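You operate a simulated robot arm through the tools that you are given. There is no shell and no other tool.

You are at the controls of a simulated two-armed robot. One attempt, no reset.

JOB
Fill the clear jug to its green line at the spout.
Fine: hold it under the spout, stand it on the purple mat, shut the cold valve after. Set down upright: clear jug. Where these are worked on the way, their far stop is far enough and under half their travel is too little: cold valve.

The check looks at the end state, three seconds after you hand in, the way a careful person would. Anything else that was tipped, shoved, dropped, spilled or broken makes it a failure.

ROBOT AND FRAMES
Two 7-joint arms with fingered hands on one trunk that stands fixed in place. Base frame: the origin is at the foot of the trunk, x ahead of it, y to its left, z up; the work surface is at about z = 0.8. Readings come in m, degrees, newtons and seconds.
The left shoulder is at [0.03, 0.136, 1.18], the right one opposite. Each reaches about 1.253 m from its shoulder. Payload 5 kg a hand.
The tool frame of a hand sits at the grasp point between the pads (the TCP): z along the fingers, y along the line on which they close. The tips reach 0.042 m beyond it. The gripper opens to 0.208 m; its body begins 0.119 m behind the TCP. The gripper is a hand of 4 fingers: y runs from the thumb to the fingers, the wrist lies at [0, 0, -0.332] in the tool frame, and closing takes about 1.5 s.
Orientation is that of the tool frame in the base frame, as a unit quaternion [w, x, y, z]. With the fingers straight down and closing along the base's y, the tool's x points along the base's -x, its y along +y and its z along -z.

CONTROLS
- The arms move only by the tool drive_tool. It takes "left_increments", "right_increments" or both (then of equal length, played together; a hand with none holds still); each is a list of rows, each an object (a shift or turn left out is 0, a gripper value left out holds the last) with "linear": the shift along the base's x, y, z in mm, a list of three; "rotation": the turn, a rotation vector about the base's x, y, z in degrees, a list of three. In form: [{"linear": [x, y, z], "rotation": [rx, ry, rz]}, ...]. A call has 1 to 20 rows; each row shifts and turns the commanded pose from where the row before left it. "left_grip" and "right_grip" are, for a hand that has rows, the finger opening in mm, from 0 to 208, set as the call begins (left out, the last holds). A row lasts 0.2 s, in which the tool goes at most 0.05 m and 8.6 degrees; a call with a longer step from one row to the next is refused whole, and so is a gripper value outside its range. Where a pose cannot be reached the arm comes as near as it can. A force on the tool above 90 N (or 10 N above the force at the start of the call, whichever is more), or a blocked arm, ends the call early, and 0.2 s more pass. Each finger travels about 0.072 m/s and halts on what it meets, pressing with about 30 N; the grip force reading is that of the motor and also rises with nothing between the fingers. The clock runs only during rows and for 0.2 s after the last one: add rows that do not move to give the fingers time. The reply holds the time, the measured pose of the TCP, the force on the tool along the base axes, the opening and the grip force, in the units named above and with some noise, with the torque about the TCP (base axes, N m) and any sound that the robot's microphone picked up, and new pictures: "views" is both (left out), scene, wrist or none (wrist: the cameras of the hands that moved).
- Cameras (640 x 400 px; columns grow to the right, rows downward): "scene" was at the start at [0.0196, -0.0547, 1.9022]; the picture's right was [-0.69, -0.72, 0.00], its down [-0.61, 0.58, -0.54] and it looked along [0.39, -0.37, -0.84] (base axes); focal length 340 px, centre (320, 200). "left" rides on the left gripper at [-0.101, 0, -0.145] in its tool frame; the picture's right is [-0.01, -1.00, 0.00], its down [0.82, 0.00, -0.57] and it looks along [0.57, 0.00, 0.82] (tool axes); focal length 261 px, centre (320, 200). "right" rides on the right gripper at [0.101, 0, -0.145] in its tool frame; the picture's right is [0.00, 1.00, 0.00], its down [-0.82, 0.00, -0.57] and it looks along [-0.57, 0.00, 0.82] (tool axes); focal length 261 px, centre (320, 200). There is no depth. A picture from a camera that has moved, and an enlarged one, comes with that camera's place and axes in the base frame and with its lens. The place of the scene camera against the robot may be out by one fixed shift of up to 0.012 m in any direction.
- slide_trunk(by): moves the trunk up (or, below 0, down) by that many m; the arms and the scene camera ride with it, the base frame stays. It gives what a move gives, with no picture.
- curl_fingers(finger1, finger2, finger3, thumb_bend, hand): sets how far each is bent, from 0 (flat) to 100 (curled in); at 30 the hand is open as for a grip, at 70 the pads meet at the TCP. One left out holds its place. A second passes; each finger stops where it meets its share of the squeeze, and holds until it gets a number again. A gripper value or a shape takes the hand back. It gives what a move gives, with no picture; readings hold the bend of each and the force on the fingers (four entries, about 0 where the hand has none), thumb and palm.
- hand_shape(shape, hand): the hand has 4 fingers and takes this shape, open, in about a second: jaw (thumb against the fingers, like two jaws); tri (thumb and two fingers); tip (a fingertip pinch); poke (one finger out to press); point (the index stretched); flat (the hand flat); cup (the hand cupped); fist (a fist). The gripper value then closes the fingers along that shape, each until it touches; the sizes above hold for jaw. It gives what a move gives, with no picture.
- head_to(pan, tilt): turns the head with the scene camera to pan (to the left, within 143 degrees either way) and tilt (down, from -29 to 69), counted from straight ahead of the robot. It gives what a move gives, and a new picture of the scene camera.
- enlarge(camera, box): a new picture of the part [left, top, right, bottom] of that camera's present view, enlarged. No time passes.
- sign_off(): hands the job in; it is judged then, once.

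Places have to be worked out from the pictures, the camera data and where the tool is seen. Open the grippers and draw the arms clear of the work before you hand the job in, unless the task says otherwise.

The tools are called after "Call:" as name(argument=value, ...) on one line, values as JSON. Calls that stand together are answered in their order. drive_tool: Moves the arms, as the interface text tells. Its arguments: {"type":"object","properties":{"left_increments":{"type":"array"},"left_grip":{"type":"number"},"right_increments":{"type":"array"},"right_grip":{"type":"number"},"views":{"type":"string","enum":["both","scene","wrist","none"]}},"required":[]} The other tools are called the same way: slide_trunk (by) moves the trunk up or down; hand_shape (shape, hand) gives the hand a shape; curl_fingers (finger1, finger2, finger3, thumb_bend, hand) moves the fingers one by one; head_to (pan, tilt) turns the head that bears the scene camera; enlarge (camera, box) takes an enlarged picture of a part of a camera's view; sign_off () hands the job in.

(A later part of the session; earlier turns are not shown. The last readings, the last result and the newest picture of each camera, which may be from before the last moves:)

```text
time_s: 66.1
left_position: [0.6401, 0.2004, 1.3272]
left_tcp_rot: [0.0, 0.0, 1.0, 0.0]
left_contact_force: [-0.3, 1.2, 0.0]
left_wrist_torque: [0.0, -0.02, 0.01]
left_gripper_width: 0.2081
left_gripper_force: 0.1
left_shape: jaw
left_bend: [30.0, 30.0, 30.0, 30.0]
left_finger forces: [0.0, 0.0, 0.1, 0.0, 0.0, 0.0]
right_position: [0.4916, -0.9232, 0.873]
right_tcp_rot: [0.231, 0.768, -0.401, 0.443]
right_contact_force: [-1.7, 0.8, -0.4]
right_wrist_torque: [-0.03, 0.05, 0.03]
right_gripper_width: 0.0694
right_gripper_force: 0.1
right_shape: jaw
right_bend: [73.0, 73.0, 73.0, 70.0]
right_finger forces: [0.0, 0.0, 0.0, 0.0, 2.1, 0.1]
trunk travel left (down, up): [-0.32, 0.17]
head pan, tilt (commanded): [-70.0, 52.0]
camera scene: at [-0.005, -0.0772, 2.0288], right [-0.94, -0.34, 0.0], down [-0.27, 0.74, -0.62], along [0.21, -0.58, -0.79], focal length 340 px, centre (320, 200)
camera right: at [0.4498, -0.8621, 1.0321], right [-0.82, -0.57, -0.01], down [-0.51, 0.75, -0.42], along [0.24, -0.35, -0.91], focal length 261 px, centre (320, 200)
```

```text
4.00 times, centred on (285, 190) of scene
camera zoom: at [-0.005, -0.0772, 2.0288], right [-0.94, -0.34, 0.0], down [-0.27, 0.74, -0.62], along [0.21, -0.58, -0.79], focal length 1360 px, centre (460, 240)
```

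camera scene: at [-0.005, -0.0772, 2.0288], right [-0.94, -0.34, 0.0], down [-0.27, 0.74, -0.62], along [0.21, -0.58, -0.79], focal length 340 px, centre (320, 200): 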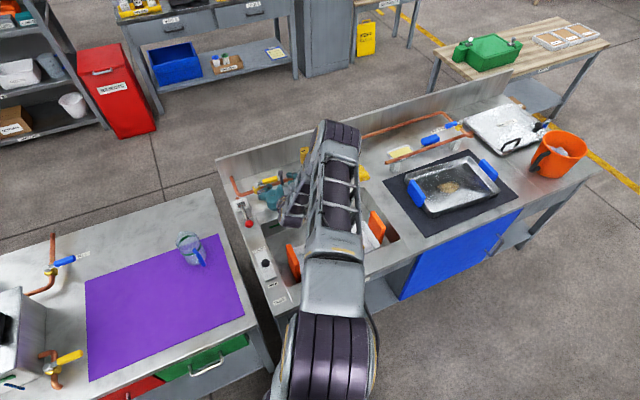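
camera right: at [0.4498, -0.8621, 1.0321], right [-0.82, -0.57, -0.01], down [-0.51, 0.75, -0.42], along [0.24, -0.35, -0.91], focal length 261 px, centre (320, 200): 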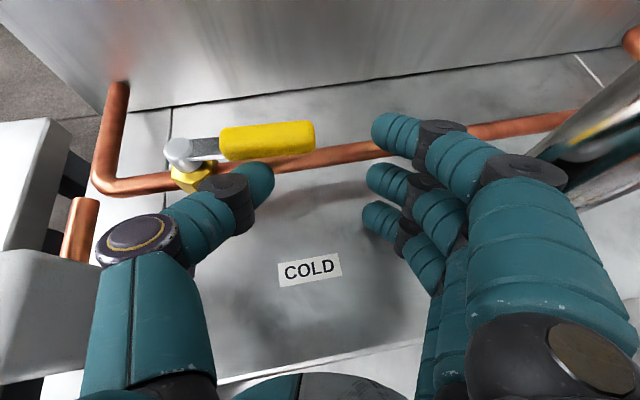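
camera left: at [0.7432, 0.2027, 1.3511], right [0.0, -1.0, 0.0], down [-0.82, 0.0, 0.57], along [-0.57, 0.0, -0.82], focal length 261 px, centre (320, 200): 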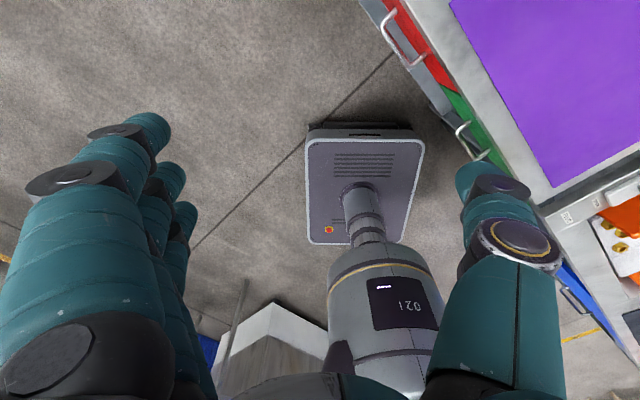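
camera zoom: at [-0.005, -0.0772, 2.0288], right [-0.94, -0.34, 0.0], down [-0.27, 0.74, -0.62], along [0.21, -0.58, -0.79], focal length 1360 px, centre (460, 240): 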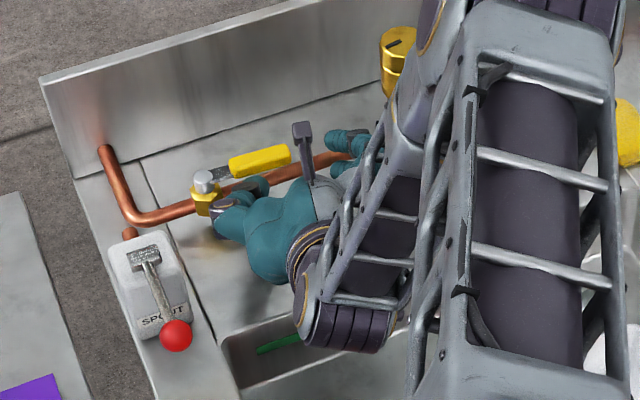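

The handle is now almost parallel to the pipe. I'll press a few millimetres more to feel for the stop.

Call:
drive_tool(right_increments=[{"linear": [2, -2, 0]}, {"linear": [2, -2, 0]}, {"linear": [2, -2, 0]}], views="wrist")

```text
time_s: 66.9
left_position: [0.6417, 0.2017, 1.3274]
left_tcp_rot: [0.0, 0.001, 1.0, 0.001]
left_contact_force: [-0.5, 0.2, -0.3]
left_wrist_torque: [0.02, 0.01, 0.0]
left_gripper_width: 0.208
left_gripper_force: 0.0
left_shape: jaw
left_bend: [30.0, 30.0, 30.0, 30.0]
left_finger forces: [0.0, 0.1, 0.0, 0.1, 0.0, 0.0]
right_position: [0.4958, -0.926, 0.8723]
right_tcp_rot: [0.23, 0.769, -0.401, 0.441]
right_contact_force: [-12.5, 16.5, 0.2]
right_wrist_torque: [0.12, 0.08, 1.02]
right_gripper_width: 0.0694
right_gripper_force: 0.1
right_shape: jaw
right_bend: [73.0, 73.0, 73.0, 71.0]
right_finger forces: [0.0, 0.1, 0.0, 0.0, 19.0, 0.1]
trunk travel left (down, up): [-0.32, 0.17]
head pan, tilt (commanded): [-70.0, 52.0]
camera right: at [0.4545, -0.8651, 1.0318], right [-0.82, -0.57, -0.01], down [-0.52, 0.75, -0.42], along [0.24, -0.34, -0.91], focal length 261 px, centre (320, 200)
```

right: 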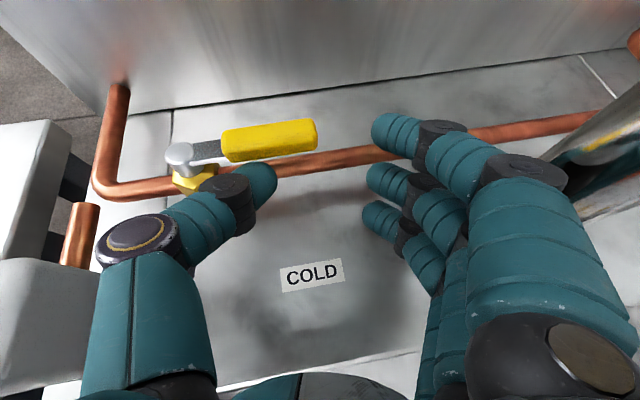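

At the stop (19 N), so the cold valve is fully open. I'll back the hand out toward the front and look at the spout.

Call:
drive_tool(right_increments=[{"linear": [-6, 8, 0]}, {"linear": [-12, 17, 0]}, {"linear": [-14, 20, 4]}, {"linear": [-14, 20, 15]}, {"linear": [-10, 15, 30]}, {"linear": [0, 10, 40]}], views="both")

Call:
enlarge(camera="scene", box=[220, 130, 380, 250])

```text
time_s: 68.3
left_position: [0.6412, 0.2014, 1.3271]
left_tcp_rot: [0.0, 0.001, 1.0, 0.0]
left_contact_force: [0.7, 1.1, -0.1]
left_wrist_torque: [-0.11, -0.03, 0.0]
left_gripper_width: 0.2078
left_gripper_force: 0.1
left_shape: jaw
left_bend: [30.0, 30.0, 30.0, 30.0]
left_finger forces: [0.0, 0.0, 0.0, 0.0, 0.0, 0.0]
right_position: [0.4414, -0.8409, 0.9615]
right_tcp_rot: [0.231, 0.768, -0.402, 0.442]
right_contact_force: [-0.5, 0.6, -0.6]
right_wrist_torque: [-0.1, -0.03, -0.05]
right_gripper_width: 0.07
right_gripper_force: 0.1
right_shape: jaw
right_bend: [73.0, 73.0, 73.0, 70.0]
right_finger forces: [0.0, 0.0, 0.1, 0.1, 0.0, 0.0]
trunk travel left (down, up): [-0.32, 0.17]
head pan, tilt (commanded): [-70.0, 52.0]
camera scene: at [-0.0055, -0.0753, 2.0289], right [-0.94, -0.34, 0.0], down [-0.27, 0.74, -0.62], along [0.21, -0.58, -0.79], focal length 340 px, centre (320, 200)
camera right: at [0.3991, -0.7784, 1.1208], right [-0.82, -0.57, 0.0], down [-0.51, 0.75, -0.42], along [0.24, -0.35, -0.91], focal length 261 px, centre (320, 200)
```

scene: 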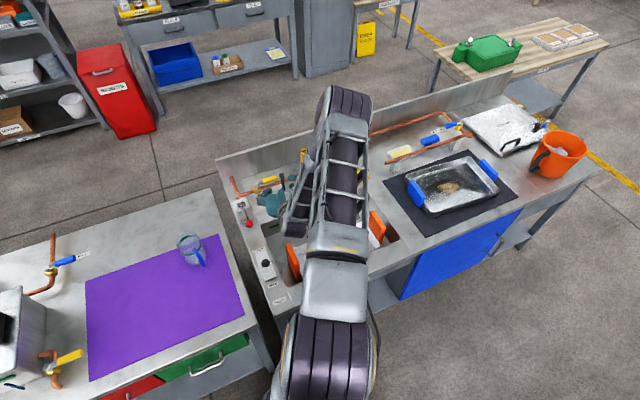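
right: 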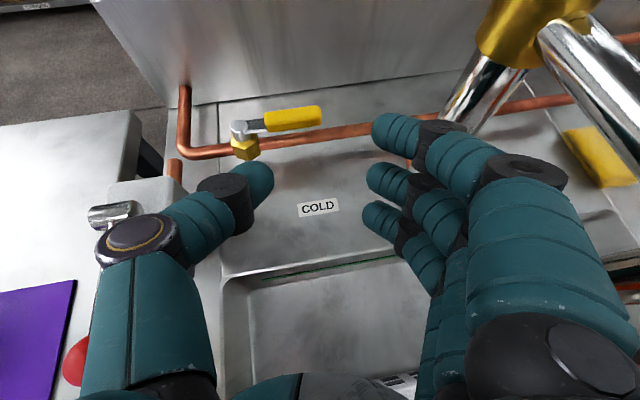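

```text
3.33 times, centred on (300, 190) of scene
camera zoom: at [-0.0055, -0.0753, 2.0289], right [-0.94, -0.34, 0.0], down [-0.27, 0.74, -0.62], along [0.21, -0.58, -0.79], focal length 1134 px, centre (387, 233)
```

zoom: 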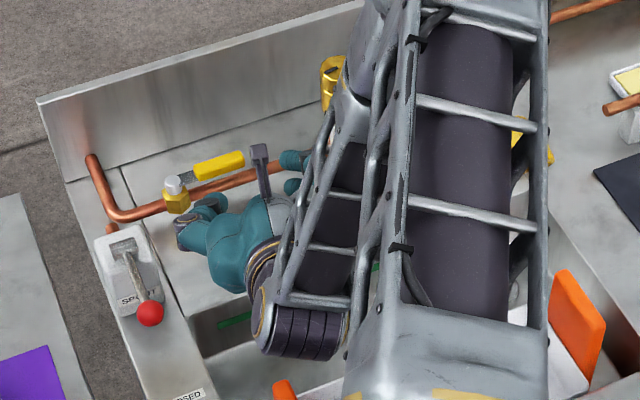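

The valve handle stays open, but my arm hides the spout. I'll go back toward the mat the safe way (restoring the jug-grasp orientation), which also uncovers the spout.

Call:
drive_tool(right_increments=[{"linear": [5, 15, 30]}, {"linear": [8, 22, 35], "rotation": [-4.1, -2.87, 0]}, {"linear": [8, 22, 35], "rotation": [-4.1, -2.87, 0]}, {"linear": [9, 22, 18], "rotation": [-4.1, -2.87, 0]}, {"linear": [20, 40, 0], "rotation": [0, 0, 5]}, {"linear": [20, 40, 0], "rotation": [0, 0, 5]}, {"linear": [20, 40, 0]}, {"linear": [20, 40, 0]}, {"linear": [9, 45, -5]}, {"linear": [9, 45, -5]}, {"linear": [9, 45, -10]}, {"linear": [8, 45, -10]}], views="both")

Call:
enlarge(camera="scene", box=[220, 130, 380, 250])

```text
time_s: 70.9
left_position: [0.6433, 0.2031, 1.326]
left_tcp_rot: [-0.001, 0.0, 1.0, -0.001]
left_contact_force: [-0.1, 3.3, -0.3]
left_wrist_torque: [-0.47, 0.15, -0.02]
left_gripper_width: 0.208
left_gripper_force: 0.0
left_shape: jaw
left_bend: [30.0, 30.0, 30.0, 30.0]
left_finger forces: [0.1, 0.0, 0.1, 0.0, 0.0, 0.1]
right_position: [0.5901, -0.4168, 1.0504]
right_tcp_rot: [0.236, 0.732, -0.306, 0.561]
right_contact_force: [-1.2, -0.1, -1.4]
right_wrist_torque: [-0.06, -0.07, 0.02]
right_gripper_width: 0.0699
right_gripper_force: 0.1
right_shape: jaw
right_bend: [73.0, 73.0, 73.0, 70.0]
right_finger forces: [0.1, 0.0, 0.0, 0.0, 0.0, 0.1]
trunk travel left (down, up): [-0.32, 0.17]
head pan, tilt (commanded): [-70.0, 52.0]
camera scene: at [-0.0025, -0.0725, 2.029], right [-0.94, -0.34, 0.0], down [-0.27, 0.74, -0.62], along [0.21, -0.58, -0.79], focal length 340 px, centre (320, 200)
camera right: at [0.5102, -0.3364, 1.1853], right [-0.71, -0.7, 0.0], down [-0.54, 0.54, -0.65], along [0.45, -0.46, -0.76], focal length 261 px, centre (320, 200)
```

scene: 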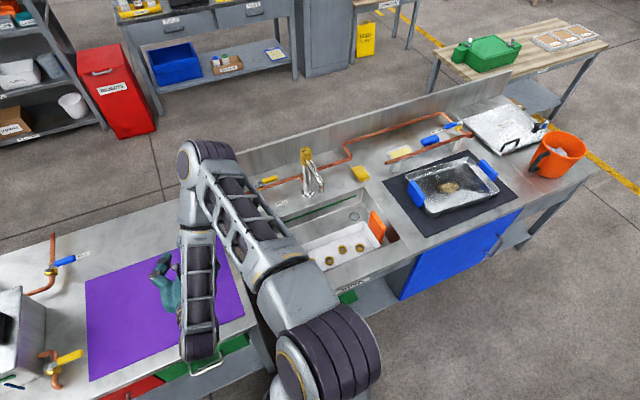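
right: 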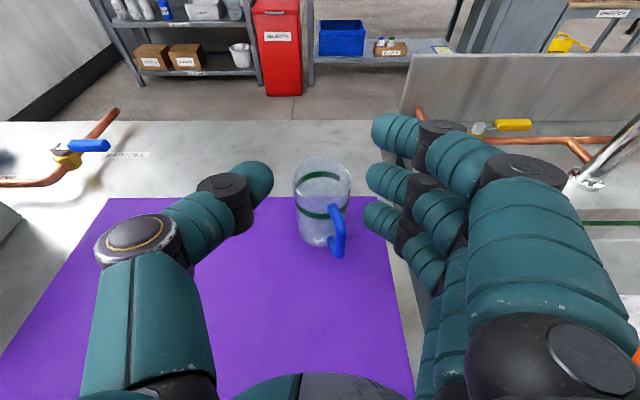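

```text
3.33 times, centred on (300, 190) of scene
camera zoom: at [-0.0025, -0.0725, 2.029], right [-0.94, -0.34, 0.0], down [-0.27, 0.74, -0.62], along [0.21, -0.58, -0.79], focal length 1134 px, centre (387, 233)
```

zoom: 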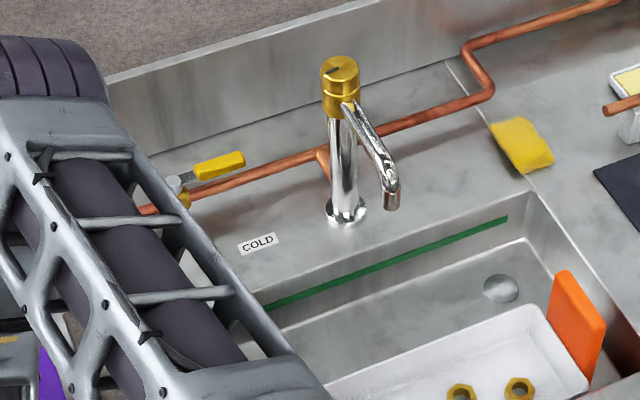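

The valve handle is open, yet I see no stream at the outlet. I'll zoom in closely to be sure, and on the red SPOUT lever too.

Call:
enlarge(camera="scene", box=[290, 150, 350, 220])

Call:
enlarge(camera="right", box=[400, 90, 640, 220])

Call:
drive_tool(right_increments=[{}, {}, {}], views="scene")

```text
5.71 times, centred on (320, 185) of scene
camera zoom: at [-0.0025, -0.0725, 2.029], right [-0.94, -0.34, 0.0], down [-0.27, 0.74, -0.62], along [0.21, -0.58, -0.79], focal length 1944 px, centre (320, 286)
```

zoom: 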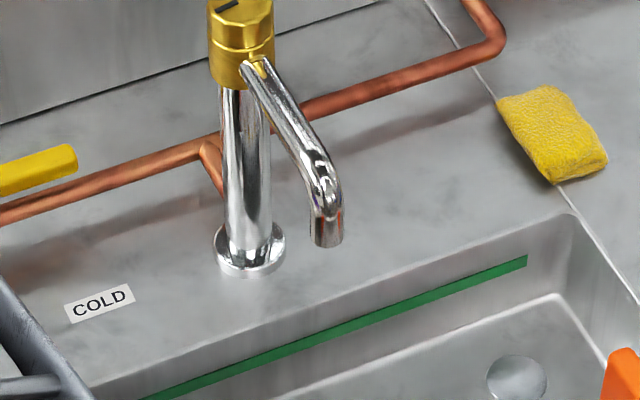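

```text
2.67 times, centred on (520, 155) of right
camera zoom: at [0.5102, -0.3364, 1.1853], right [-0.71, -0.7, 0.0], down [-0.54, 0.54, -0.65], along [0.45, -0.46, -0.76], focal length 695 px, centre (-213, 320)
```

zoom: 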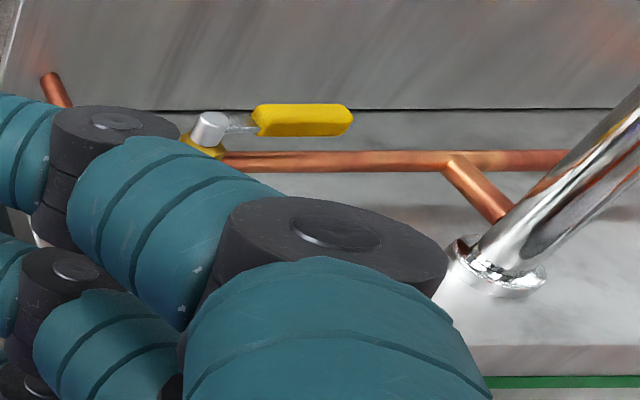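

```text
time_s: 71.7
left_position: [0.6412, 0.1994, 1.3269]
left_tcp_rot: [-0.001, 0.0, 1.0, 0.0]
left_contact_force: [0.4, -0.5, -0.1]
left_wrist_torque: [0.01, -0.03, -0.02]
left_gripper_width: 0.2078
left_gripper_force: 0.0
left_shape: jaw
left_bend: [30.0, 30.0, 30.0, 30.0]
left_finger forces: [0.0, 0.0, 0.0, 0.0, 0.0, 0.1]
right_position: [0.5891, -0.4179, 1.0504]
right_tcp_rot: [0.233, 0.733, -0.305, 0.562]
right_contact_force: [-1.1, -0.5, 1.0]
right_wrist_torque: [0.05, 0.0, 0.04]
right_gripper_width: 0.0701
right_gripper_force: 0.0
right_shape: jaw
right_bend: [73.0, 73.0, 73.0, 70.0]
right_finger forces: [0.1, 0.1, 0.0, 0.0, 0.1, 0.0]
trunk travel left (down, up): [-0.32, 0.17]
head pan, tilt (commanded): [-70.0, 52.0]
camera scene: at [-0.0056, -0.0777, 2.0288], right [-0.94, -0.34, 0.0], down [-0.27, 0.74, -0.62], along [0.21, -0.58, -0.79], focal length 340 px, centre (320, 200)
```

scene: 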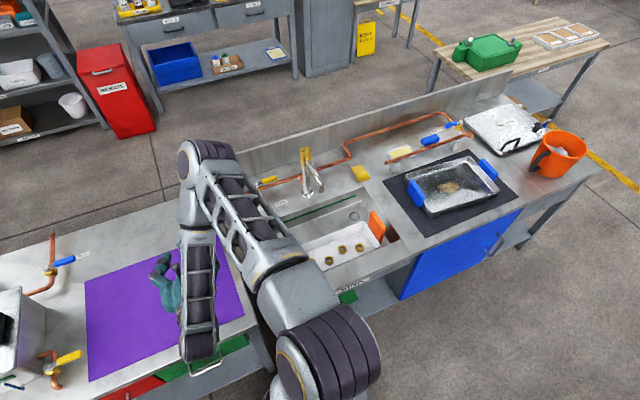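

No water: the cold valve only supplies the line, so the red SPOUT lever must release the water, and the left hand can reach that. I'll take the jug to the spout with the right hand first. Open to 125 mm, descend behind the jug, and slide forward to the proven grasp pose.

Call:
drive_tool(right_grip=125, right_increments=[{}, {}, {"linear": [0, 0, -30]}, {"linear": [0, 0, -40]}, {"linear": [0, 0, -40]}, {"linear": [0, 0, -37]}, {"linear": [-2, 1, -20]}], views="wrist")

```text
time_s: 73.3
left_position: [0.6415, 0.2004, 1.3278]
left_tcp_rot: [0.0, 0.0, 1.0, 0.0]
left_contact_force: [0.3, -0.4, -0.2]
left_wrist_torque: [0.03, -0.02, -0.02]
left_gripper_width: 0.2077
left_gripper_force: 0.0
left_shape: jaw
left_bend: [30.0, 30.0, 30.0, 30.0]
left_finger forces: [0.0, 0.0, 0.1, 0.0, 0.1, 0.0]
right_position: [0.5843, -0.4159, 0.8819]
right_tcp_rot: [0.234, 0.732, -0.306, 0.562]
right_contact_force: [-0.5, 1.2, -0.7]
right_wrist_torque: [-0.01, 0.03, 0.0]
right_gripper_width: 0.1245
right_gripper_force: 0.0
right_shape: jaw
right_bend: [32.0, 32.0, 32.0, 70.0]
right_finger forces: [0.0, 0.0, 0.0, 0.1, 0.0, 0.0]
trunk travel left (down, up): [-0.32, 0.17]
head pan, tilt (commanded): [-70.0, 52.0]
camera right: at [0.5038, -0.3359, 1.0161], right [-0.71, -0.7, -0.01], down [-0.54, 0.55, -0.64], along [0.46, -0.45, -0.76], focal length 261 px, centre (320, 200)
```

right: 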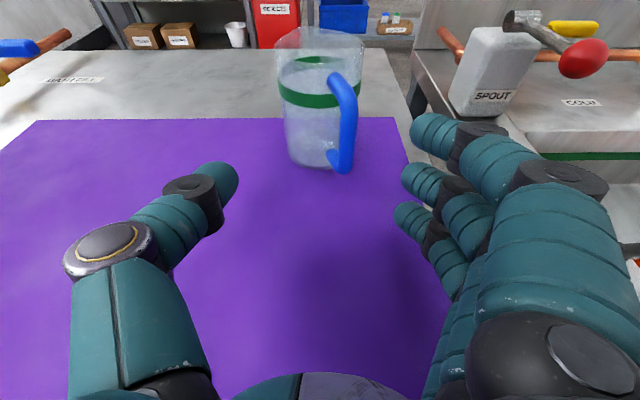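

Aligned as before. Sliding forward to the grasp pose and closing.

Call:
drive_tool(right_increments=[{"linear": [18, -18, 0.5]}, {"linear": [20, -20, 0.5]}, {"linear": [20, -20, 0.5]}, {"linear": [16, -16, 0]}, {"linear": [12, -12, 0]}], views="wrist")

```text
time_s: 74.5
left_position: [0.6413, 0.2, 1.3272]
left_tcp_rot: [0.0, 0.0, 1.0, -0.001]
left_contact_force: [-0.3, 0.0, -0.3]
left_wrist_torque: [0.06, -0.02, 0.01]
left_gripper_width: 0.2078
left_gripper_force: 0.0
left_shape: jaw
left_bend: [30.0, 30.0, 30.0, 30.0]
left_finger forces: [0.1, 0.1, 0.1, 0.1, 0.1, 0.0]
right_position: [0.6717, -0.504, 0.8851]
right_tcp_rot: [0.232, 0.734, -0.304, 0.562]
right_contact_force: [-0.7, 0.0, 0.6]
right_wrist_torque: [0.01, 0.01, 0.02]
right_gripper_width: 0.1243
right_gripper_force: 0.0
right_shape: jaw
right_bend: [32.0, 32.0, 32.0, 70.0]
right_finger forces: [0.0, 0.1, 0.1, 0.0, 0.1, 0.0]
trunk travel left (down, up): [-0.32, 0.17]
head pan, tilt (commanded): [-70.0, 52.0]
camera right: at [0.5916, -0.423, 1.0192], right [-0.71, -0.7, -0.01], down [-0.54, 0.55, -0.64], along [0.46, -0.45, -0.77], focal length 261 px, centre (320, 200)
```

right: 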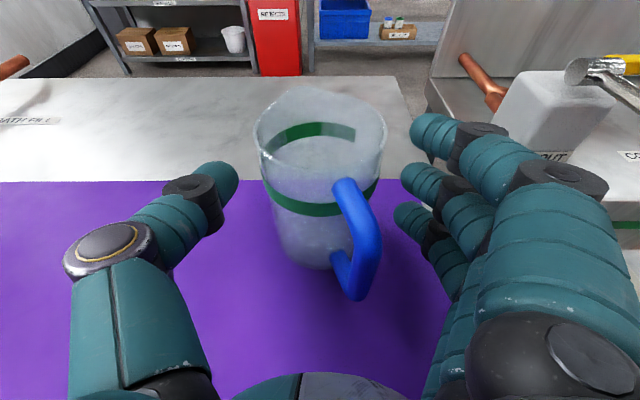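

Nearly identical to the earlier good grasp. I'll back off 2 mm and close.

Call:
drive_tool(right_increments=[{"linear": [-1.4, 1.6, -1]}], views="none")

Call:
drive_tool(right_grip=40, right_increments=[{}, {}, {}, {}, {}], views="wrist")

```text
time_s: 74.9
left_position: [0.6417, 0.2005, 1.3283]
left_tcp_rot: [0.0, 0.0, 1.0, 0.0]
left_contact_force: [-0.2, 0.4, 0.1]
left_wrist_torque: [0.0, 0.02, 0.0]
left_gripper_width: 0.2079
left_gripper_force: 0.0
left_shape: jaw
left_bend: [30.0, 30.0, 30.0, 30.0]
left_finger forces: [0.0, 0.0, 0.0, 0.0, 0.1, 0.1]
right_position: [0.6708, -0.502, 0.8835]
right_tcp_rot: [0.233, 0.733, -0.306, 0.561]
right_contact_force: [-0.5, 0.3, 0.5]
right_wrist_torque: [0.01, -0.01, 0.01]
right_gripper_width: 0.1245
right_gripper_force: 0.1
right_shape: jaw
right_bend: [32.0, 32.0, 32.0, 70.0]
right_finger forces: [0.0, 0.0, 0.0, 0.0, 0.0, 0.1]
trunk travel left (down, up): [-0.32, 0.17]
head pan, tilt (commanded): [-70.0, 52.0]
```

```text
time_s: 76.1
left_position: [0.641, 0.2007, 1.3269]
left_tcp_rot: [0.0, -0.001, 1.0, 0.0]
left_contact_force: [0.4, 0.5, -0.8]
left_wrist_torque: [0.01, 0.02, 0.01]
left_gripper_width: 0.208
left_gripper_force: 0.1
left_shape: jaw
left_bend: [30.0, 30.0, 30.0, 30.0]
left_finger forces: [0.0, 0.0, 0.1, 0.0, 0.1, 0.0]
right_position: [0.6702, -0.5019, 0.8841]
right_tcp_rot: [0.232, 0.733, -0.304, 0.562]
right_contact_force: [-0.2, 0.3, 0.2]
right_wrist_torque: [-0.04, -0.03, 0.01]
right_gripper_width: 0.0747
right_gripper_force: 30.1
right_shape: jaw
right_bend: [74.0, 73.0, 73.0, 70.0]
right_finger forces: [9.0, 9.1, 8.3, 0.0, 26.9, 0.0]
trunk travel left (down, up): [-0.32, 0.17]
head pan, tilt (commanded): [-70.0, 52.0]
camera right: at [0.5898, -0.4211, 1.0188], right [-0.71, -0.7, -0.01], down [-0.54, 0.55, -0.64], along [0.46, -0.45, -0.77], focal length 261 px, centre (320, 200)
```

right: 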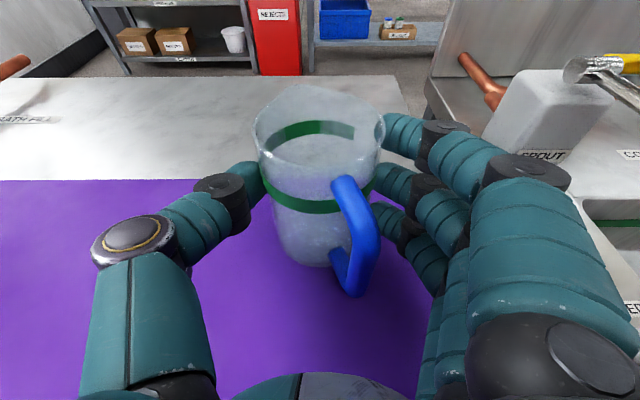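

Same firm grasp. I'll lift and carry the jug along the proven route to in front of the sink.

Call:
drive_tool(right_increments=[{"linear": [0, 0, 5]}, {"linear": [0, 0, 15]}, {"linear": [0, 0, 30]}, {"linear": [0, 0, 40]}, {"linear": [0, 0, 40]}, {"linear": [-5, -3, 38]}, {"linear": [-25, -13, 22]}, {"linear": [-38, -20, 0]}, {"linear": [-38, -20, 0]}, {"linear": [-38, -20, 0]}, {"linear": [-38, -20, 0]}, {"linear": [-28, -15, 0]}, {"linear": [-17, -9, 0]}], views="wrist")

```text
time_s: 78.9
left_position: [0.6421, 0.1998, 1.3265]
left_tcp_rot: [0.0, 0.0, 1.0, 0.0]
left_contact_force: [-0.1, 0.0, 0.6]
left_wrist_torque: [0.04, 0.0, 0.0]
left_gripper_width: 0.2077
left_gripper_force: 0.0
left_shape: jaw
left_bend: [30.0, 30.0, 30.0, 30.0]
left_finger forces: [0.0, 0.1, 0.0, 0.0, 0.0, 0.0]
right_position: [0.443, -0.6215, 1.0742]
right_tcp_rot: [0.232, 0.732, -0.305, 0.563]
right_contact_force: [0.3, -0.3, 0.1]
right_wrist_torque: [0.02, 0.01, 0.02]
right_gripper_width: 0.075
right_gripper_force: 30.1
right_shape: jaw
right_bend: [74.0, 73.0, 73.0, 70.0]
right_finger forces: [9.1, 9.4, 8.2, 0.0, 27.2, 0.1]
trunk travel left (down, up): [-0.32, 0.17]
head pan, tilt (commanded): [-70.0, 52.0]
camera right: at [0.3624, -0.5401, 1.2091], right [-0.71, -0.71, -0.01], down [-0.54, 0.55, -0.64], along [0.46, -0.45, -0.76], focal length 261 px, centre (320, 200)
```

right: 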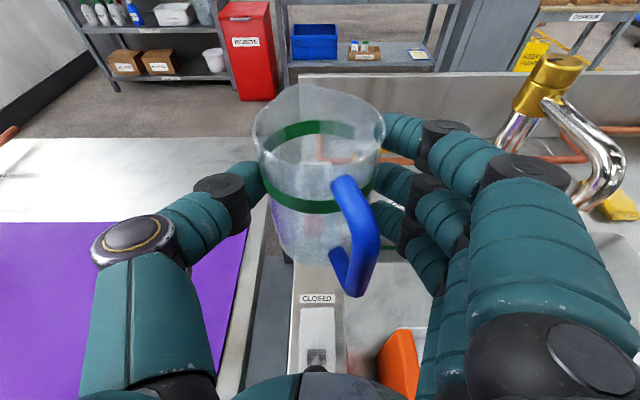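

The jug rides steadily. I'll continue along the same route to the fill pose under the outlet.

Call:
drive_tool(right_increments=[{"linear": [-31, -23, -4]}, {"linear": [-32, -23, -4]}, {"linear": [-32, -23, -4]}, {"linear": [-33, -23, -2]}, {"linear": [-29, -19, 0]}, {"linear": [-29, -20, 0]}, {"linear": [-29, -20, 0]}, {"linear": [-28, -20, 0]}, {"linear": [0, 0, -30]}, {"linear": [0, 0, -38]}, {"linear": [0, 0, -38]}, {"linear": [0, 0, -38]}, {"linear": [0, 0, -32]}, {"linear": [14, -15, 0]}, {"linear": [15, -16, 0]}, {"linear": [15, -16, 0]}, {"linear": [15, -16, 0]}], views="both")

Call:
enlarge(camera="scene", box=[220, 140, 370, 240])

```text
time_s: 82.5
left_position: [0.6417, 0.1998, 1.3284]
left_tcp_rot: [0.0, 0.0, 1.0, 0.0]
left_contact_force: [0.3, 0.4, 0.0]
left_wrist_torque: [0.03, 0.06, -0.01]
left_gripper_width: 0.2079
left_gripper_force: 0.1
left_shape: jaw
left_bend: [30.0, 30.0, 30.0, 30.0]
left_finger forces: [0.0, 0.0, 0.1, 0.0, 0.0, 0.1]
right_position: [0.2587, -0.8573, 0.8843]
right_tcp_rot: [0.233, 0.733, -0.305, 0.562]
right_contact_force: [0.1, 0.2, -1.3]
right_wrist_torque: [-0.01, -0.05, 0.01]
right_gripper_width: 0.0746
right_gripper_force: 30.1
right_shape: jaw
right_bend: [74.0, 73.0, 73.0, 70.0]
right_finger forces: [9.2, 9.5, 8.0, 0.1, 27.2, 0.0]
trunk travel left (down, up): [-0.32, 0.17]
head pan, tilt (commanded): [-70.0, 52.0]
camera scene: at [-0.0048, -0.0775, 2.0287], right [-0.94, -0.34, 0.0], down [-0.27, 0.74, -0.62], along [0.21, -0.58, -0.79], focal length 340 px, centre (320, 200)
camera right: at [0.1791, -0.776, 1.0182], right [-0.71, -0.7, -0.01], down [-0.54, 0.55, -0.64], along [0.46, -0.45, -0.77], focal length 261 px, centre (320, 200)
```

scene: 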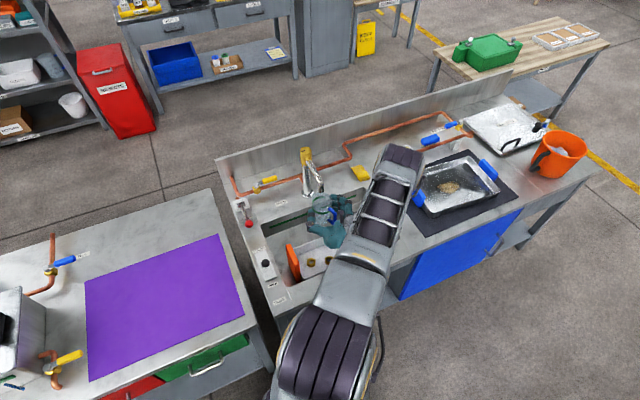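
right: 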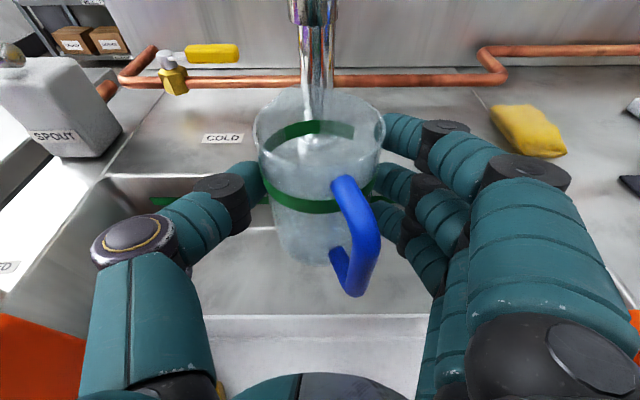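

```text
4.00 times, centred on (295, 190) of scene
camera zoom: at [-0.0048, -0.0775, 2.0287], right [-0.94, -0.34, 0.0], down [-0.27, 0.74, -0.62], along [0.21, -0.58, -0.79], focal length 1360 px, centre (420, 240)
```

zoom: 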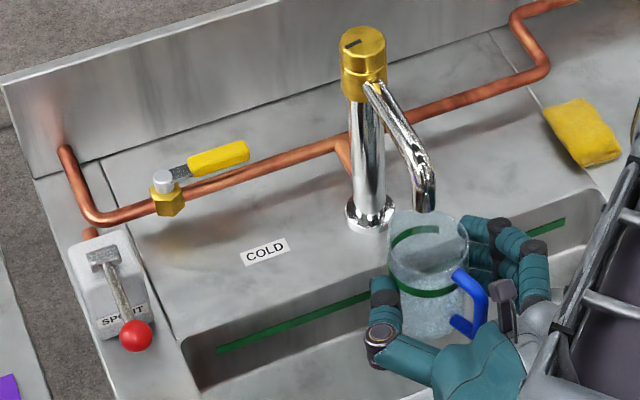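

The jug is in place under the outlet. The SPOUT lever is a rod lying about level at z ≈ 0.916, from a hub near (0.592, -0.750) to the red ball near (0.511, -0.675). Now I'll bring the left hand toward it in stages, turning it about 50° to the right first.

Call:
drive_tool(left_increments=[{"linear": [-2, -40, -10], "rotation": [0, 0, -6.25]}, {"linear": [-2, -44, -10], "rotation": [0, 0, -6.25]}, {"linear": [-3, -44, -10], "rotation": [0, 0, -6.25]}, {"linear": [-3, -44, -10], "rotation": [0, 0, -6.25]}, {"linear": [-3, -44, -10], "rotation": [0, 0, -6.25]}, {"linear": [-3, -44, -10], "rotation": [0, 0, -6.25]}, {"linear": [-3, -44, -10], "rotation": [0, 0, -6.25]}, {"linear": [-3, -44, -10], "rotation": [0, 0, -6.25]}], left_grip=0, views="both")

```text
time_s: 84.3
left_position: [0.6209, -0.1503, 1.2471]
left_tcp_rot: [0.0, 0.423, 0.906, 0.001]
left_contact_force: [0.0, -1.3, -0.6]
left_wrist_torque: [0.11, 0.04, -0.05]
left_gripper_width: 0.0
left_gripper_force: 24.5
left_shape: jaw
left_bend: [70.0, 70.0, 70.0, 70.0]
left_finger forces: [0.0, 0.0, 0.1, 0.0, 0.1, 0.0]
right_position: [0.2591, -0.8563, 0.8809]
right_tcp_rot: [0.233, 0.732, -0.306, 0.562]
right_contact_force: [-0.3, -1.1, -2.1]
right_wrist_torque: [0.0, -0.04, 0.03]
right_gripper_width: 0.0749
right_gripper_force: 30.3
right_shape: jaw
right_bend: [74.0, 73.0, 73.0, 70.0]
right_finger forces: [9.2, 9.4, 8.0, 0.1, 27.1, 0.0]
trunk travel left (down, up): [-0.32, 0.17]
head pan, tilt (commanded): [-70.0, 52.0]
camera scene: at [-0.0047, -0.0806, 2.0286], right [-0.94, -0.34, 0.0], down [-0.27, 0.74, -0.61], along [0.21, -0.58, -0.79], focal length 340 px, centre (320, 200)
camera left: at [0.6865, -0.2275, 1.3905], right [-0.76, -0.65, 0.0], down [-0.53, 0.62, 0.57], along [-0.37, 0.44, -0.82], focal length 261 px, centre (320, 200)
```

scene: 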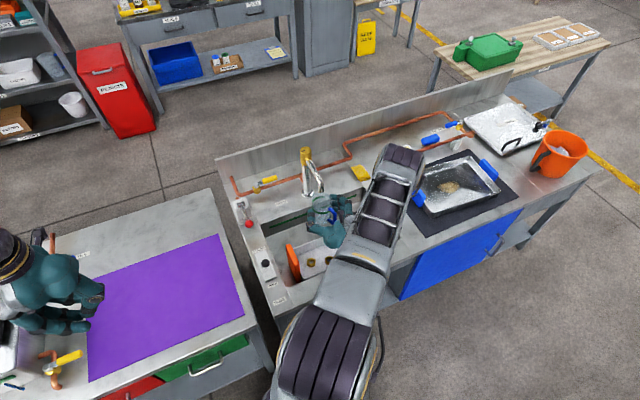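
left: 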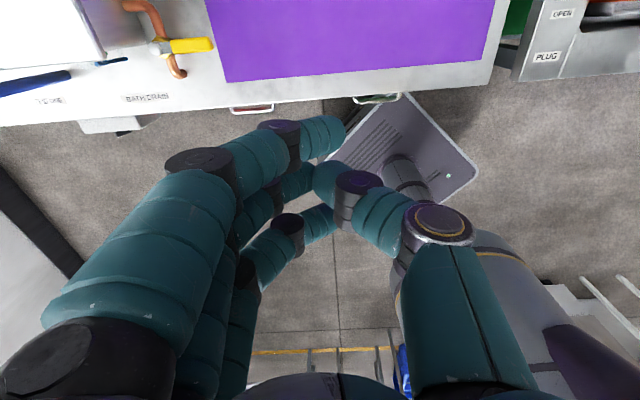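

The left hand moved freely. I'll go on toward the lever, tilting the fingers forward by 30°, and stop above and short of it.

Call:
drive_tool(left_increments=[{"linear": [-10, -40, -8], "rotation": [-5.75, -4.82, 0]}, {"linear": [-10, -42, -8], "rotation": [-5.75, -4.82, 0]}, {"linear": [-10, -42, -8], "rotation": [-5.75, -4.82, 0]}, {"linear": [-10, -42, -8], "rotation": [-5.75, -4.82, 0]}, {"linear": [-10, -42, -8]}, {"linear": [-10, -42, -8]}, {"linear": [-10, -42, -8]}, {"linear": [-10, -42, -8]}], views="both")

```text
time_s: 86.1
left_position: [0.539, -0.4839, 1.182]
left_tcp_rot: [0.234, 0.408, 0.876, -0.109]
left_contact_force: [0.8, -0.8, -0.5]
left_wrist_torque: [0.06, 0.06, 0.01]
left_gripper_width: 0.0
left_gripper_force: 29.9
left_shape: jaw
left_bend: [70.0, 70.0, 70.0, 70.0]
left_finger forces: [0.1, 0.0, 0.0, 0.0, 0.0, 0.1]
right_position: [0.2594, -0.8572, 0.882]
right_tcp_rot: [0.232, 0.733, -0.305, 0.562]
right_contact_force: [-0.8, -0.6, -1.5]
right_wrist_torque: [-0.02, -0.05, 0.11]
right_gripper_width: 0.0749
right_gripper_force: 29.8
right_shape: jaw
right_bend: [74.0, 73.0, 73.0, 70.0]
right_finger forces: [9.2, 9.4, 8.2, 0.0, 27.2, 0.0]
trunk travel left (down, up): [-0.32, 0.17]
head pan, tilt (commanded): [-70.0, 52.0]
camera scene: at [-0.0066, -0.0804, 2.0286], right [-0.94, -0.34, 0.0], down [-0.27, 0.74, -0.61], along [0.21, -0.58, -0.79], focal length 340 px, centre (320, 200)
camera left: at [0.5502, -0.4962, 1.3575], right [-0.76, -0.65, 0.0], down [-0.64, 0.76, 0.09], along [-0.06, 0.07, -1.0], focal length 261 px, centre (320, 200)
```

scene: 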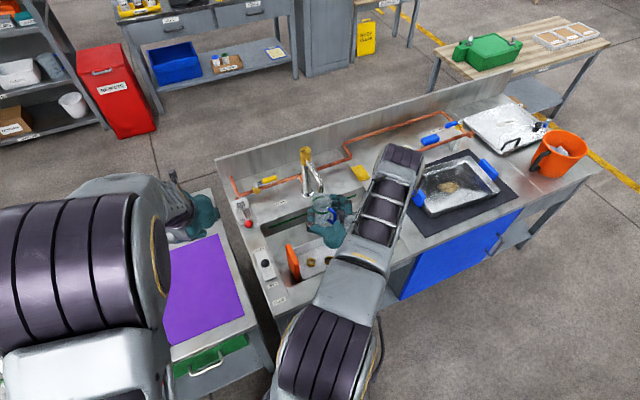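
left: 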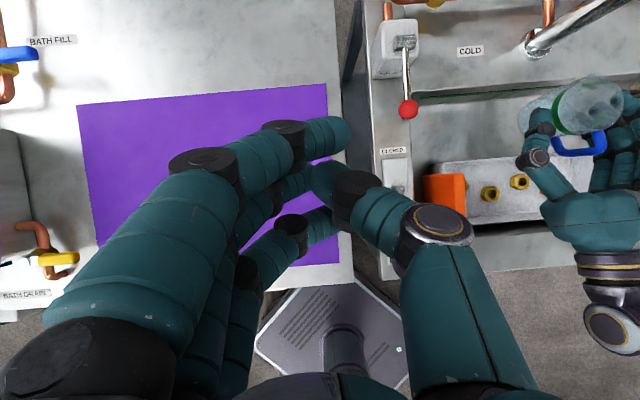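

The left camera shows the lever, the jug and the right hand together. I'll bring the closed left fingertips to just above the red ball, at (0.511, -0.674).

Call:
drive_tool(left_increments=[{"linear": [-8, -34, -26]}, {"linear": [-8, -35, -28]}, {"linear": [-8, -35, -30]}, {"linear": [-8, -35, -30]}, {"linear": [-9, -34, -30]}, {"linear": [0, 0, -15]}], views="both")

Call:
enlarge(camera="scene", box=[200, 150, 360, 250])

```text
time_s: 87.5
left_position: [0.5024, -0.6572, 1.0324]
left_tcp_rot: [0.237, 0.406, 0.875, -0.114]
left_contact_force: [1.1, -0.2, 0.2]
left_wrist_torque: [-0.05, 0.03, 0.0]
left_gripper_width: 0.0002
left_gripper_force: 30.2
left_shape: jaw
left_bend: [70.0, 70.0, 70.0, 70.0]
left_finger forces: [0.1, 0.1, 0.0, 0.0, 0.0, 0.1]
right_position: [0.2584, -0.8564, 0.8846]
right_tcp_rot: [0.232, 0.733, -0.304, 0.563]
right_contact_force: [0.5, 0.2, -0.6]
right_wrist_torque: [0.06, 0.1, -0.06]
right_gripper_width: 0.0745
right_gripper_force: 29.8
right_shape: jaw
right_bend: [74.0, 73.0, 73.0, 70.0]
right_finger forces: [9.2, 9.4, 8.0, 0.1, 27.2, 0.0]
trunk travel left (down, up): [-0.32, 0.17]
head pan, tilt (commanded): [-70.0, 52.0]
camera scene: at [-0.0048, -0.0763, 2.0289], right [-0.94, -0.34, 0.0], down [-0.27, 0.74, -0.62], along [0.21, -0.58, -0.79], focal length 340 px, centre (320, 200)
camera left: at [0.5131, -0.6671, 1.2075], right [-0.76, -0.65, 0.01], down [-0.65, 0.76, 0.08], along [-0.06, 0.05, -1.0], focal length 261 px, centre (320, 200)
```

scene: 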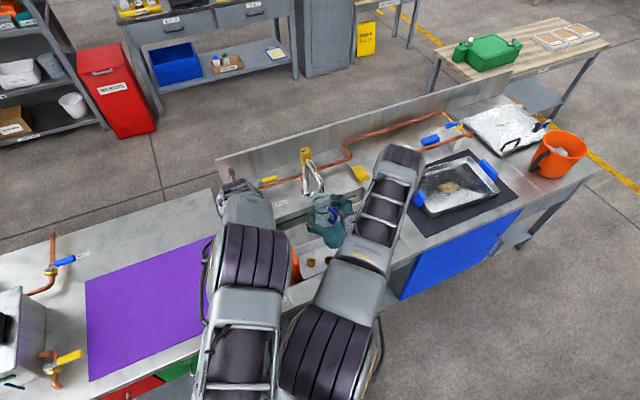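
left: 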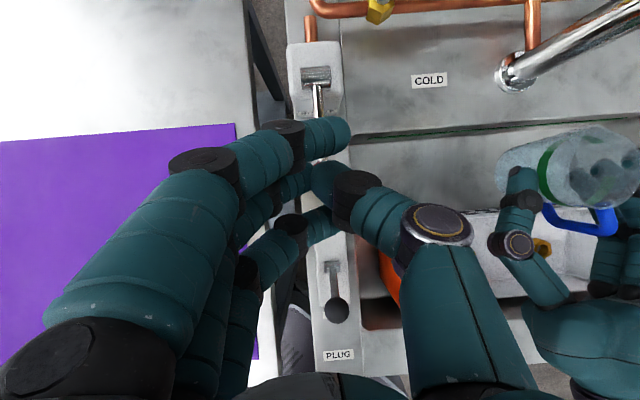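

```text
4.00 times, centred on (280, 200) of scene
camera zoom: at [-0.0048, -0.0763, 2.0289], right [-0.94, -0.34, 0.0], down [-0.27, 0.74, -0.62], along [0.21, -0.58, -0.79], focal length 1360 px, centre (480, 200)
```

zoom: 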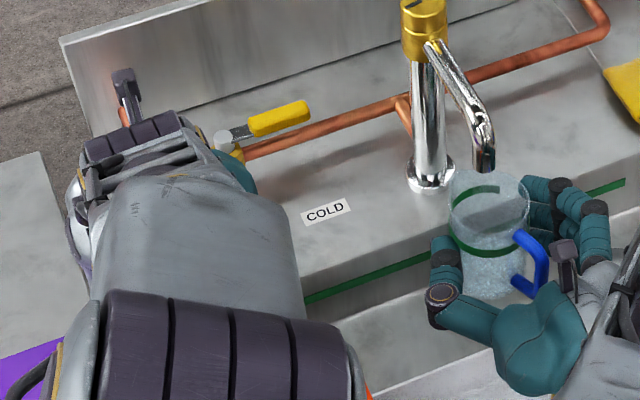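

The fingertips are above the ball and the head camera still sees the spout and jug. I'll lower the left hand until it just touches the ball.

Call:
drive_tool(left_increments=[{"linear": [-2, 0, -20]}, {"linear": [-2, 0, -20]}, {"linear": [0, 0, -8]}, {"linear": [0, 0, -4]}], views="none")

Call:
drive_tool(left_increments=[{"linear": [0, 0, -4]}, {"linear": [0, 0, -4]}, {}], views="wrist")

```text
time_s: 88.7
left_position: [0.5198, -0.6626, 1.0082]
left_tcp_rot: [0.245, 0.392, 0.878, -0.124]
left_contact_force: [0.5, 0.8, 0.2]
left_wrist_torque: [0.01, 0.0, -0.01]
left_gripper_width: 0.0
left_gripper_force: 29.6
left_shape: jaw
left_bend: [70.0, 70.0, 70.0, 70.0]
left_finger forces: [0.1, 0.0, 0.0, 0.0, 0.0, 0.0]
right_position: [0.2594, -0.8577, 0.8845]
right_tcp_rot: [0.233, 0.732, -0.305, 0.562]
right_contact_force: [-0.3, 0.2, -0.9]
right_wrist_torque: [-0.01, 0.02, 0.01]
right_gripper_width: 0.0747
right_gripper_force: 29.6
right_shape: jaw
right_bend: [74.0, 73.0, 73.0, 70.0]
right_finger forces: [9.2, 9.4, 8.0, 0.0, 27.2, 0.0]
trunk travel left (down, up): [-0.32, 0.17]
head pan, tilt (commanded): [-70.0, 52.0]
stopped in row 4 (left hand): the arm was blocked; the commanded pose is now the measured one
```

```text
time_s: 89.5
left_position: [0.5209, -0.6626, 1.0024]
left_tcp_rot: [0.247, 0.39, 0.878, -0.125]
left_contact_force: [0.0, 0.4, 0.7]
left_wrist_torque: [0.01, 0.01, 0.01]
left_gripper_width: 0.0003
left_gripper_force: 30.0
left_shape: jaw
left_bend: [70.0, 70.0, 70.0, 70.0]
left_finger forces: [0.1, 0.0, 0.0, 0.1, 0.0, 0.1]
right_position: [0.2596, -0.8563, 0.8844]
right_tcp_rot: [0.233, 0.732, -0.305, 0.563]
right_contact_force: [0.1, -0.1, -0.8]
right_wrist_torque: [0.01, 0.01, 0.03]
right_gripper_width: 0.075
right_gripper_force: 30.0
right_shape: jaw
right_bend: [74.0, 73.0, 73.0, 70.0]
right_finger forces: [9.2, 9.3, 8.0, 0.0, 27.2, 0.0]
trunk travel left (down, up): [-0.32, 0.17]
head pan, tilt (commanded): [-70.0, 52.0]
camera left: at [0.5309, -0.6665, 1.1789], right [-0.74, -0.67, 0.03], down [-0.67, 0.74, 0.05], along [-0.05, 0.02, -1.0], focal length 261 px, centre (320, 200)
```

left: 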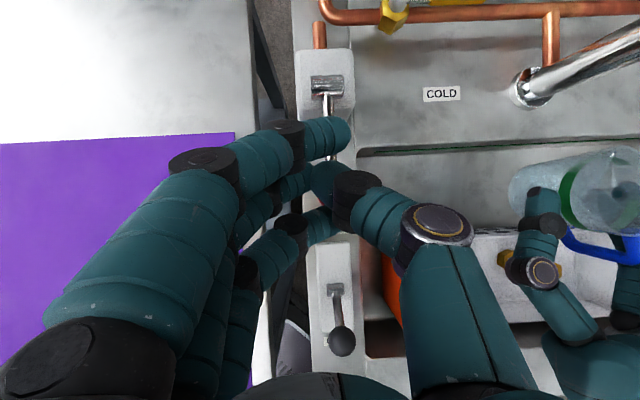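

The left arm was blocked with no force at the fingertips, so something higher up is the cause; perhaps the two arms are touching. I'll look at the arms with the head.

Call:
head_to(pan=-45, tilt=60)

```text
time_s: 90.4
left_position: [0.5199, -0.6624, 1.0028]
left_tcp_rot: [0.246, 0.39, 0.878, -0.125]
left_contact_force: [0.6, 0.8, -0.4]
left_wrist_torque: [-0.02, -0.02, 0.0]
left_gripper_width: 0.0
left_gripper_force: 30.4
left_shape: jaw
left_bend: [70.0, 70.0, 70.0, 70.0]
left_finger forces: [0.0, 0.0, 0.0, 0.0, 0.0, 0.0]
right_position: [0.2609, -0.8558, 0.8834]
right_tcp_rot: [0.233, 0.733, -0.305, 0.562]
right_contact_force: [1.2, -0.2, -1.1]
right_wrist_torque: [0.03, 0.02, -0.01]
right_gripper_width: 0.0748
right_gripper_force: 29.9
right_shape: jaw
right_bend: [74.0, 73.0, 73.0, 70.0]
right_finger forces: [9.2, 9.4, 8.0, 0.0, 27.2, 0.1]
trunk travel left (down, up): [-0.32, 0.17]
head pan, tilt (commanded): [-45.0, 60.0]
camera scene: at [0.0159, -0.0542, 2.0189], right [-0.71, -0.71, 0.0], down [-0.61, 0.61, -0.5], along [0.35, -0.35, -0.87], focal length 340 px, centre (320, 200)
```

scene: 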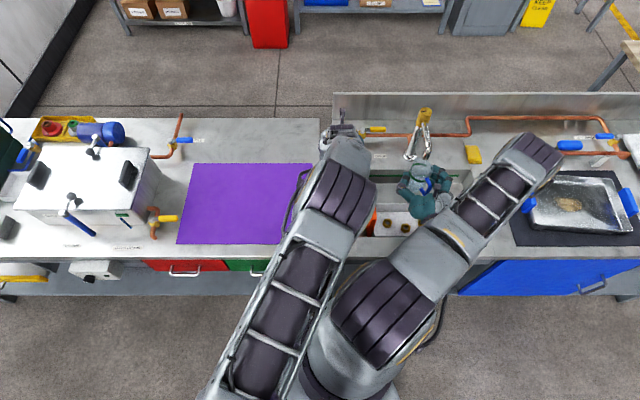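

The left upper arm is touching the right shoulder's bulge, because it runs too close past it. If the left hand points more to the right (azimuth about -95°), its wrist and arm will sit further forward and clear. I'll raise it, back off, and turn it that way.

Call:
drive_tool(left_increments=[{"linear": [0, 5, 30]}, {"linear": [5, 20, 40]}, {"linear": [5, 20, 20], "rotation": [0, 0, -7.5]}, {"linear": [5, 10, 0], "rotation": [0, 0, -7.5]}, {"linear": [5, 5, 0], "rotation": [0, 0, -7.5]}, {"linear": [0, 0, 0], "rotation": [0, 0, -7.5]}, {"linear": [0, 0, 0], "rotation": [0, 0, -7.5]}, {"linear": [0, 0, 0], "rotation": [0, 0, -7.5]}, {"linear": [0, 0, 0], "rotation": [-5, 0.4, 0]}, {"linear": [0, 0, 0], "rotation": [-5, 0.4, 0]}], views="both")

```text
time_s: 92.6
left_position: [0.5388, -0.6019, 1.0901]
left_tcp_rot: [0.235, 0.679, 0.641, -0.27]
left_contact_force: [-0.4, -0.5, 1.6]
left_wrist_torque: [0.12, -0.01, -0.04]
left_gripper_width: 0.0
left_gripper_force: 30.0
left_shape: jaw
left_bend: [70.0, 70.0, 70.0, 70.0]
left_finger forces: [0.1, 0.0, 0.0, 0.0, 0.0, 0.0]
right_position: [0.2602, -0.8552, 0.8831]
right_tcp_rot: [0.233, 0.732, -0.305, 0.562]
right_contact_force: [0.5, 0.1, 0.0]
right_wrist_torque: [0.0, 0.07, -0.09]
right_gripper_width: 0.0746
right_gripper_force: 29.4
right_shape: jaw
right_bend: [74.0, 73.0, 73.0, 70.0]
right_finger forces: [9.2, 9.4, 8.0, 0.0, 27.2, 0.0]
trunk travel left (down, up): [-0.32, 0.17]
head pan, tilt (commanded): [-45.0, 60.0]
camera scene: at [0.0176, -0.0531, 2.0188], right [-0.71, -0.71, 0.0], down [-0.61, 0.61, -0.5], along [0.35, -0.35, -0.87], focal length 340 px, centre (320, 200)
camera left: at [0.5456, -0.5811, 1.2646], right [-1.0, 0.06, 0.03], down [0.06, 0.99, -0.12], along [-0.04, -0.12, -0.99], focal length 261 px, centre (320, 200)
```

scene: 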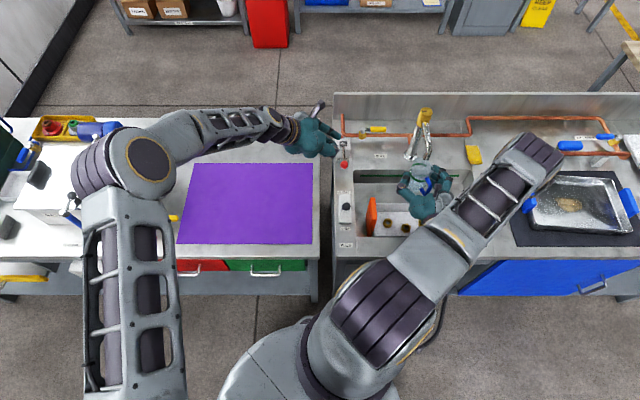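
left: 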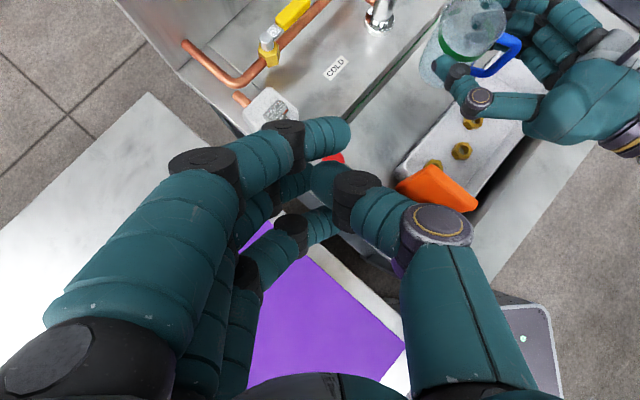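

The left elbow has swung out to the left with lots of clearance now. I'll lower the fingertips onto the red ball again from this side.

Call:
drive_tool(left_increments=[{"linear": [-12, -20, -25]}, {"linear": [-13, -24, -30]}, {"linear": [0, 0, -25]}, {"linear": [0, 0, -15]}], views="both")

Call:
enlarge(camera="scene", box=[290, 90, 470, 220])

```text
time_s: 93.6
left_position: [0.5138, -0.6467, 0.9926]
left_tcp_rot: [0.235, 0.679, 0.641, -0.269]
left_contact_force: [0.3, -1.7, 1.4]
left_wrist_torque: [0.13, 0.04, 0.0]
left_gripper_width: 0.0
left_gripper_force: 30.3
left_shape: jaw
left_bend: [70.0, 70.0, 70.0, 70.0]
left_finger forces: [0.0, 0.1, 0.0, 0.1, 0.0, 0.1]
right_position: [0.2595, -0.8574, 0.8835]
right_tcp_rot: [0.232, 0.733, -0.306, 0.561]
right_contact_force: [-0.9, -0.2, -1.6]
right_wrist_torque: [0.0, 0.0, 0.05]
right_gripper_width: 0.0748
right_gripper_force: 29.6
right_shape: jaw
right_bend: [74.0, 73.0, 73.0, 70.0]
right_finger forces: [9.2, 9.4, 8.0, 0.0, 27.2, 0.0]
trunk travel left (down, up): [-0.32, 0.17]
head pan, tilt (commanded): [-45.0, 60.0]
camera scene: at [0.0158, -0.0552, 2.0188], right [-0.71, -0.71, 0.0], down [-0.61, 0.61, -0.5], along [0.35, -0.35, -0.87], focal length 340 px, centre (320, 200)
camera left: at [0.5201, -0.6268, 1.1679], right [-1.0, 0.06, 0.03], down [0.06, 0.99, -0.12], along [-0.04, -0.12, -0.99], focal length 261 px, centre (320, 200)
```

scene: 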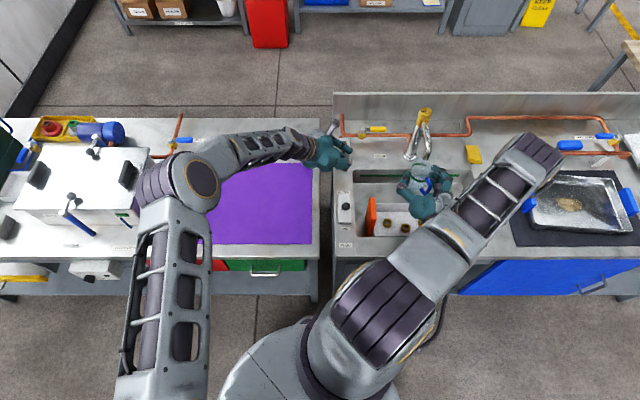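
left: 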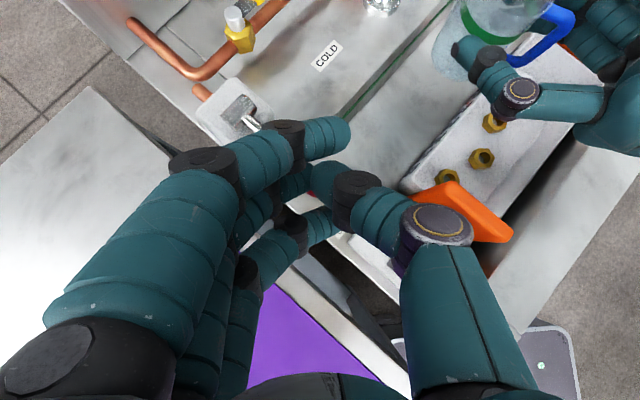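

```text
3.08 times, centred on (380, 155) of scene
camera zoom: at [0.0158, -0.0552, 2.0188], right [-0.71, -0.71, 0.0], down [-0.61, 0.61, -0.5], along [0.35, -0.35, -0.87], focal length 1046 px, centre (135, 338)
```

zoom: 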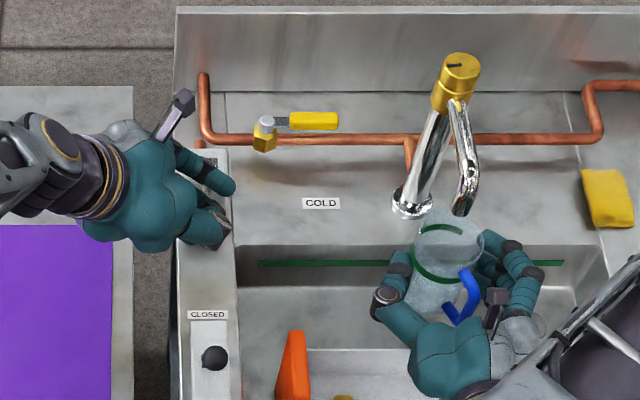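

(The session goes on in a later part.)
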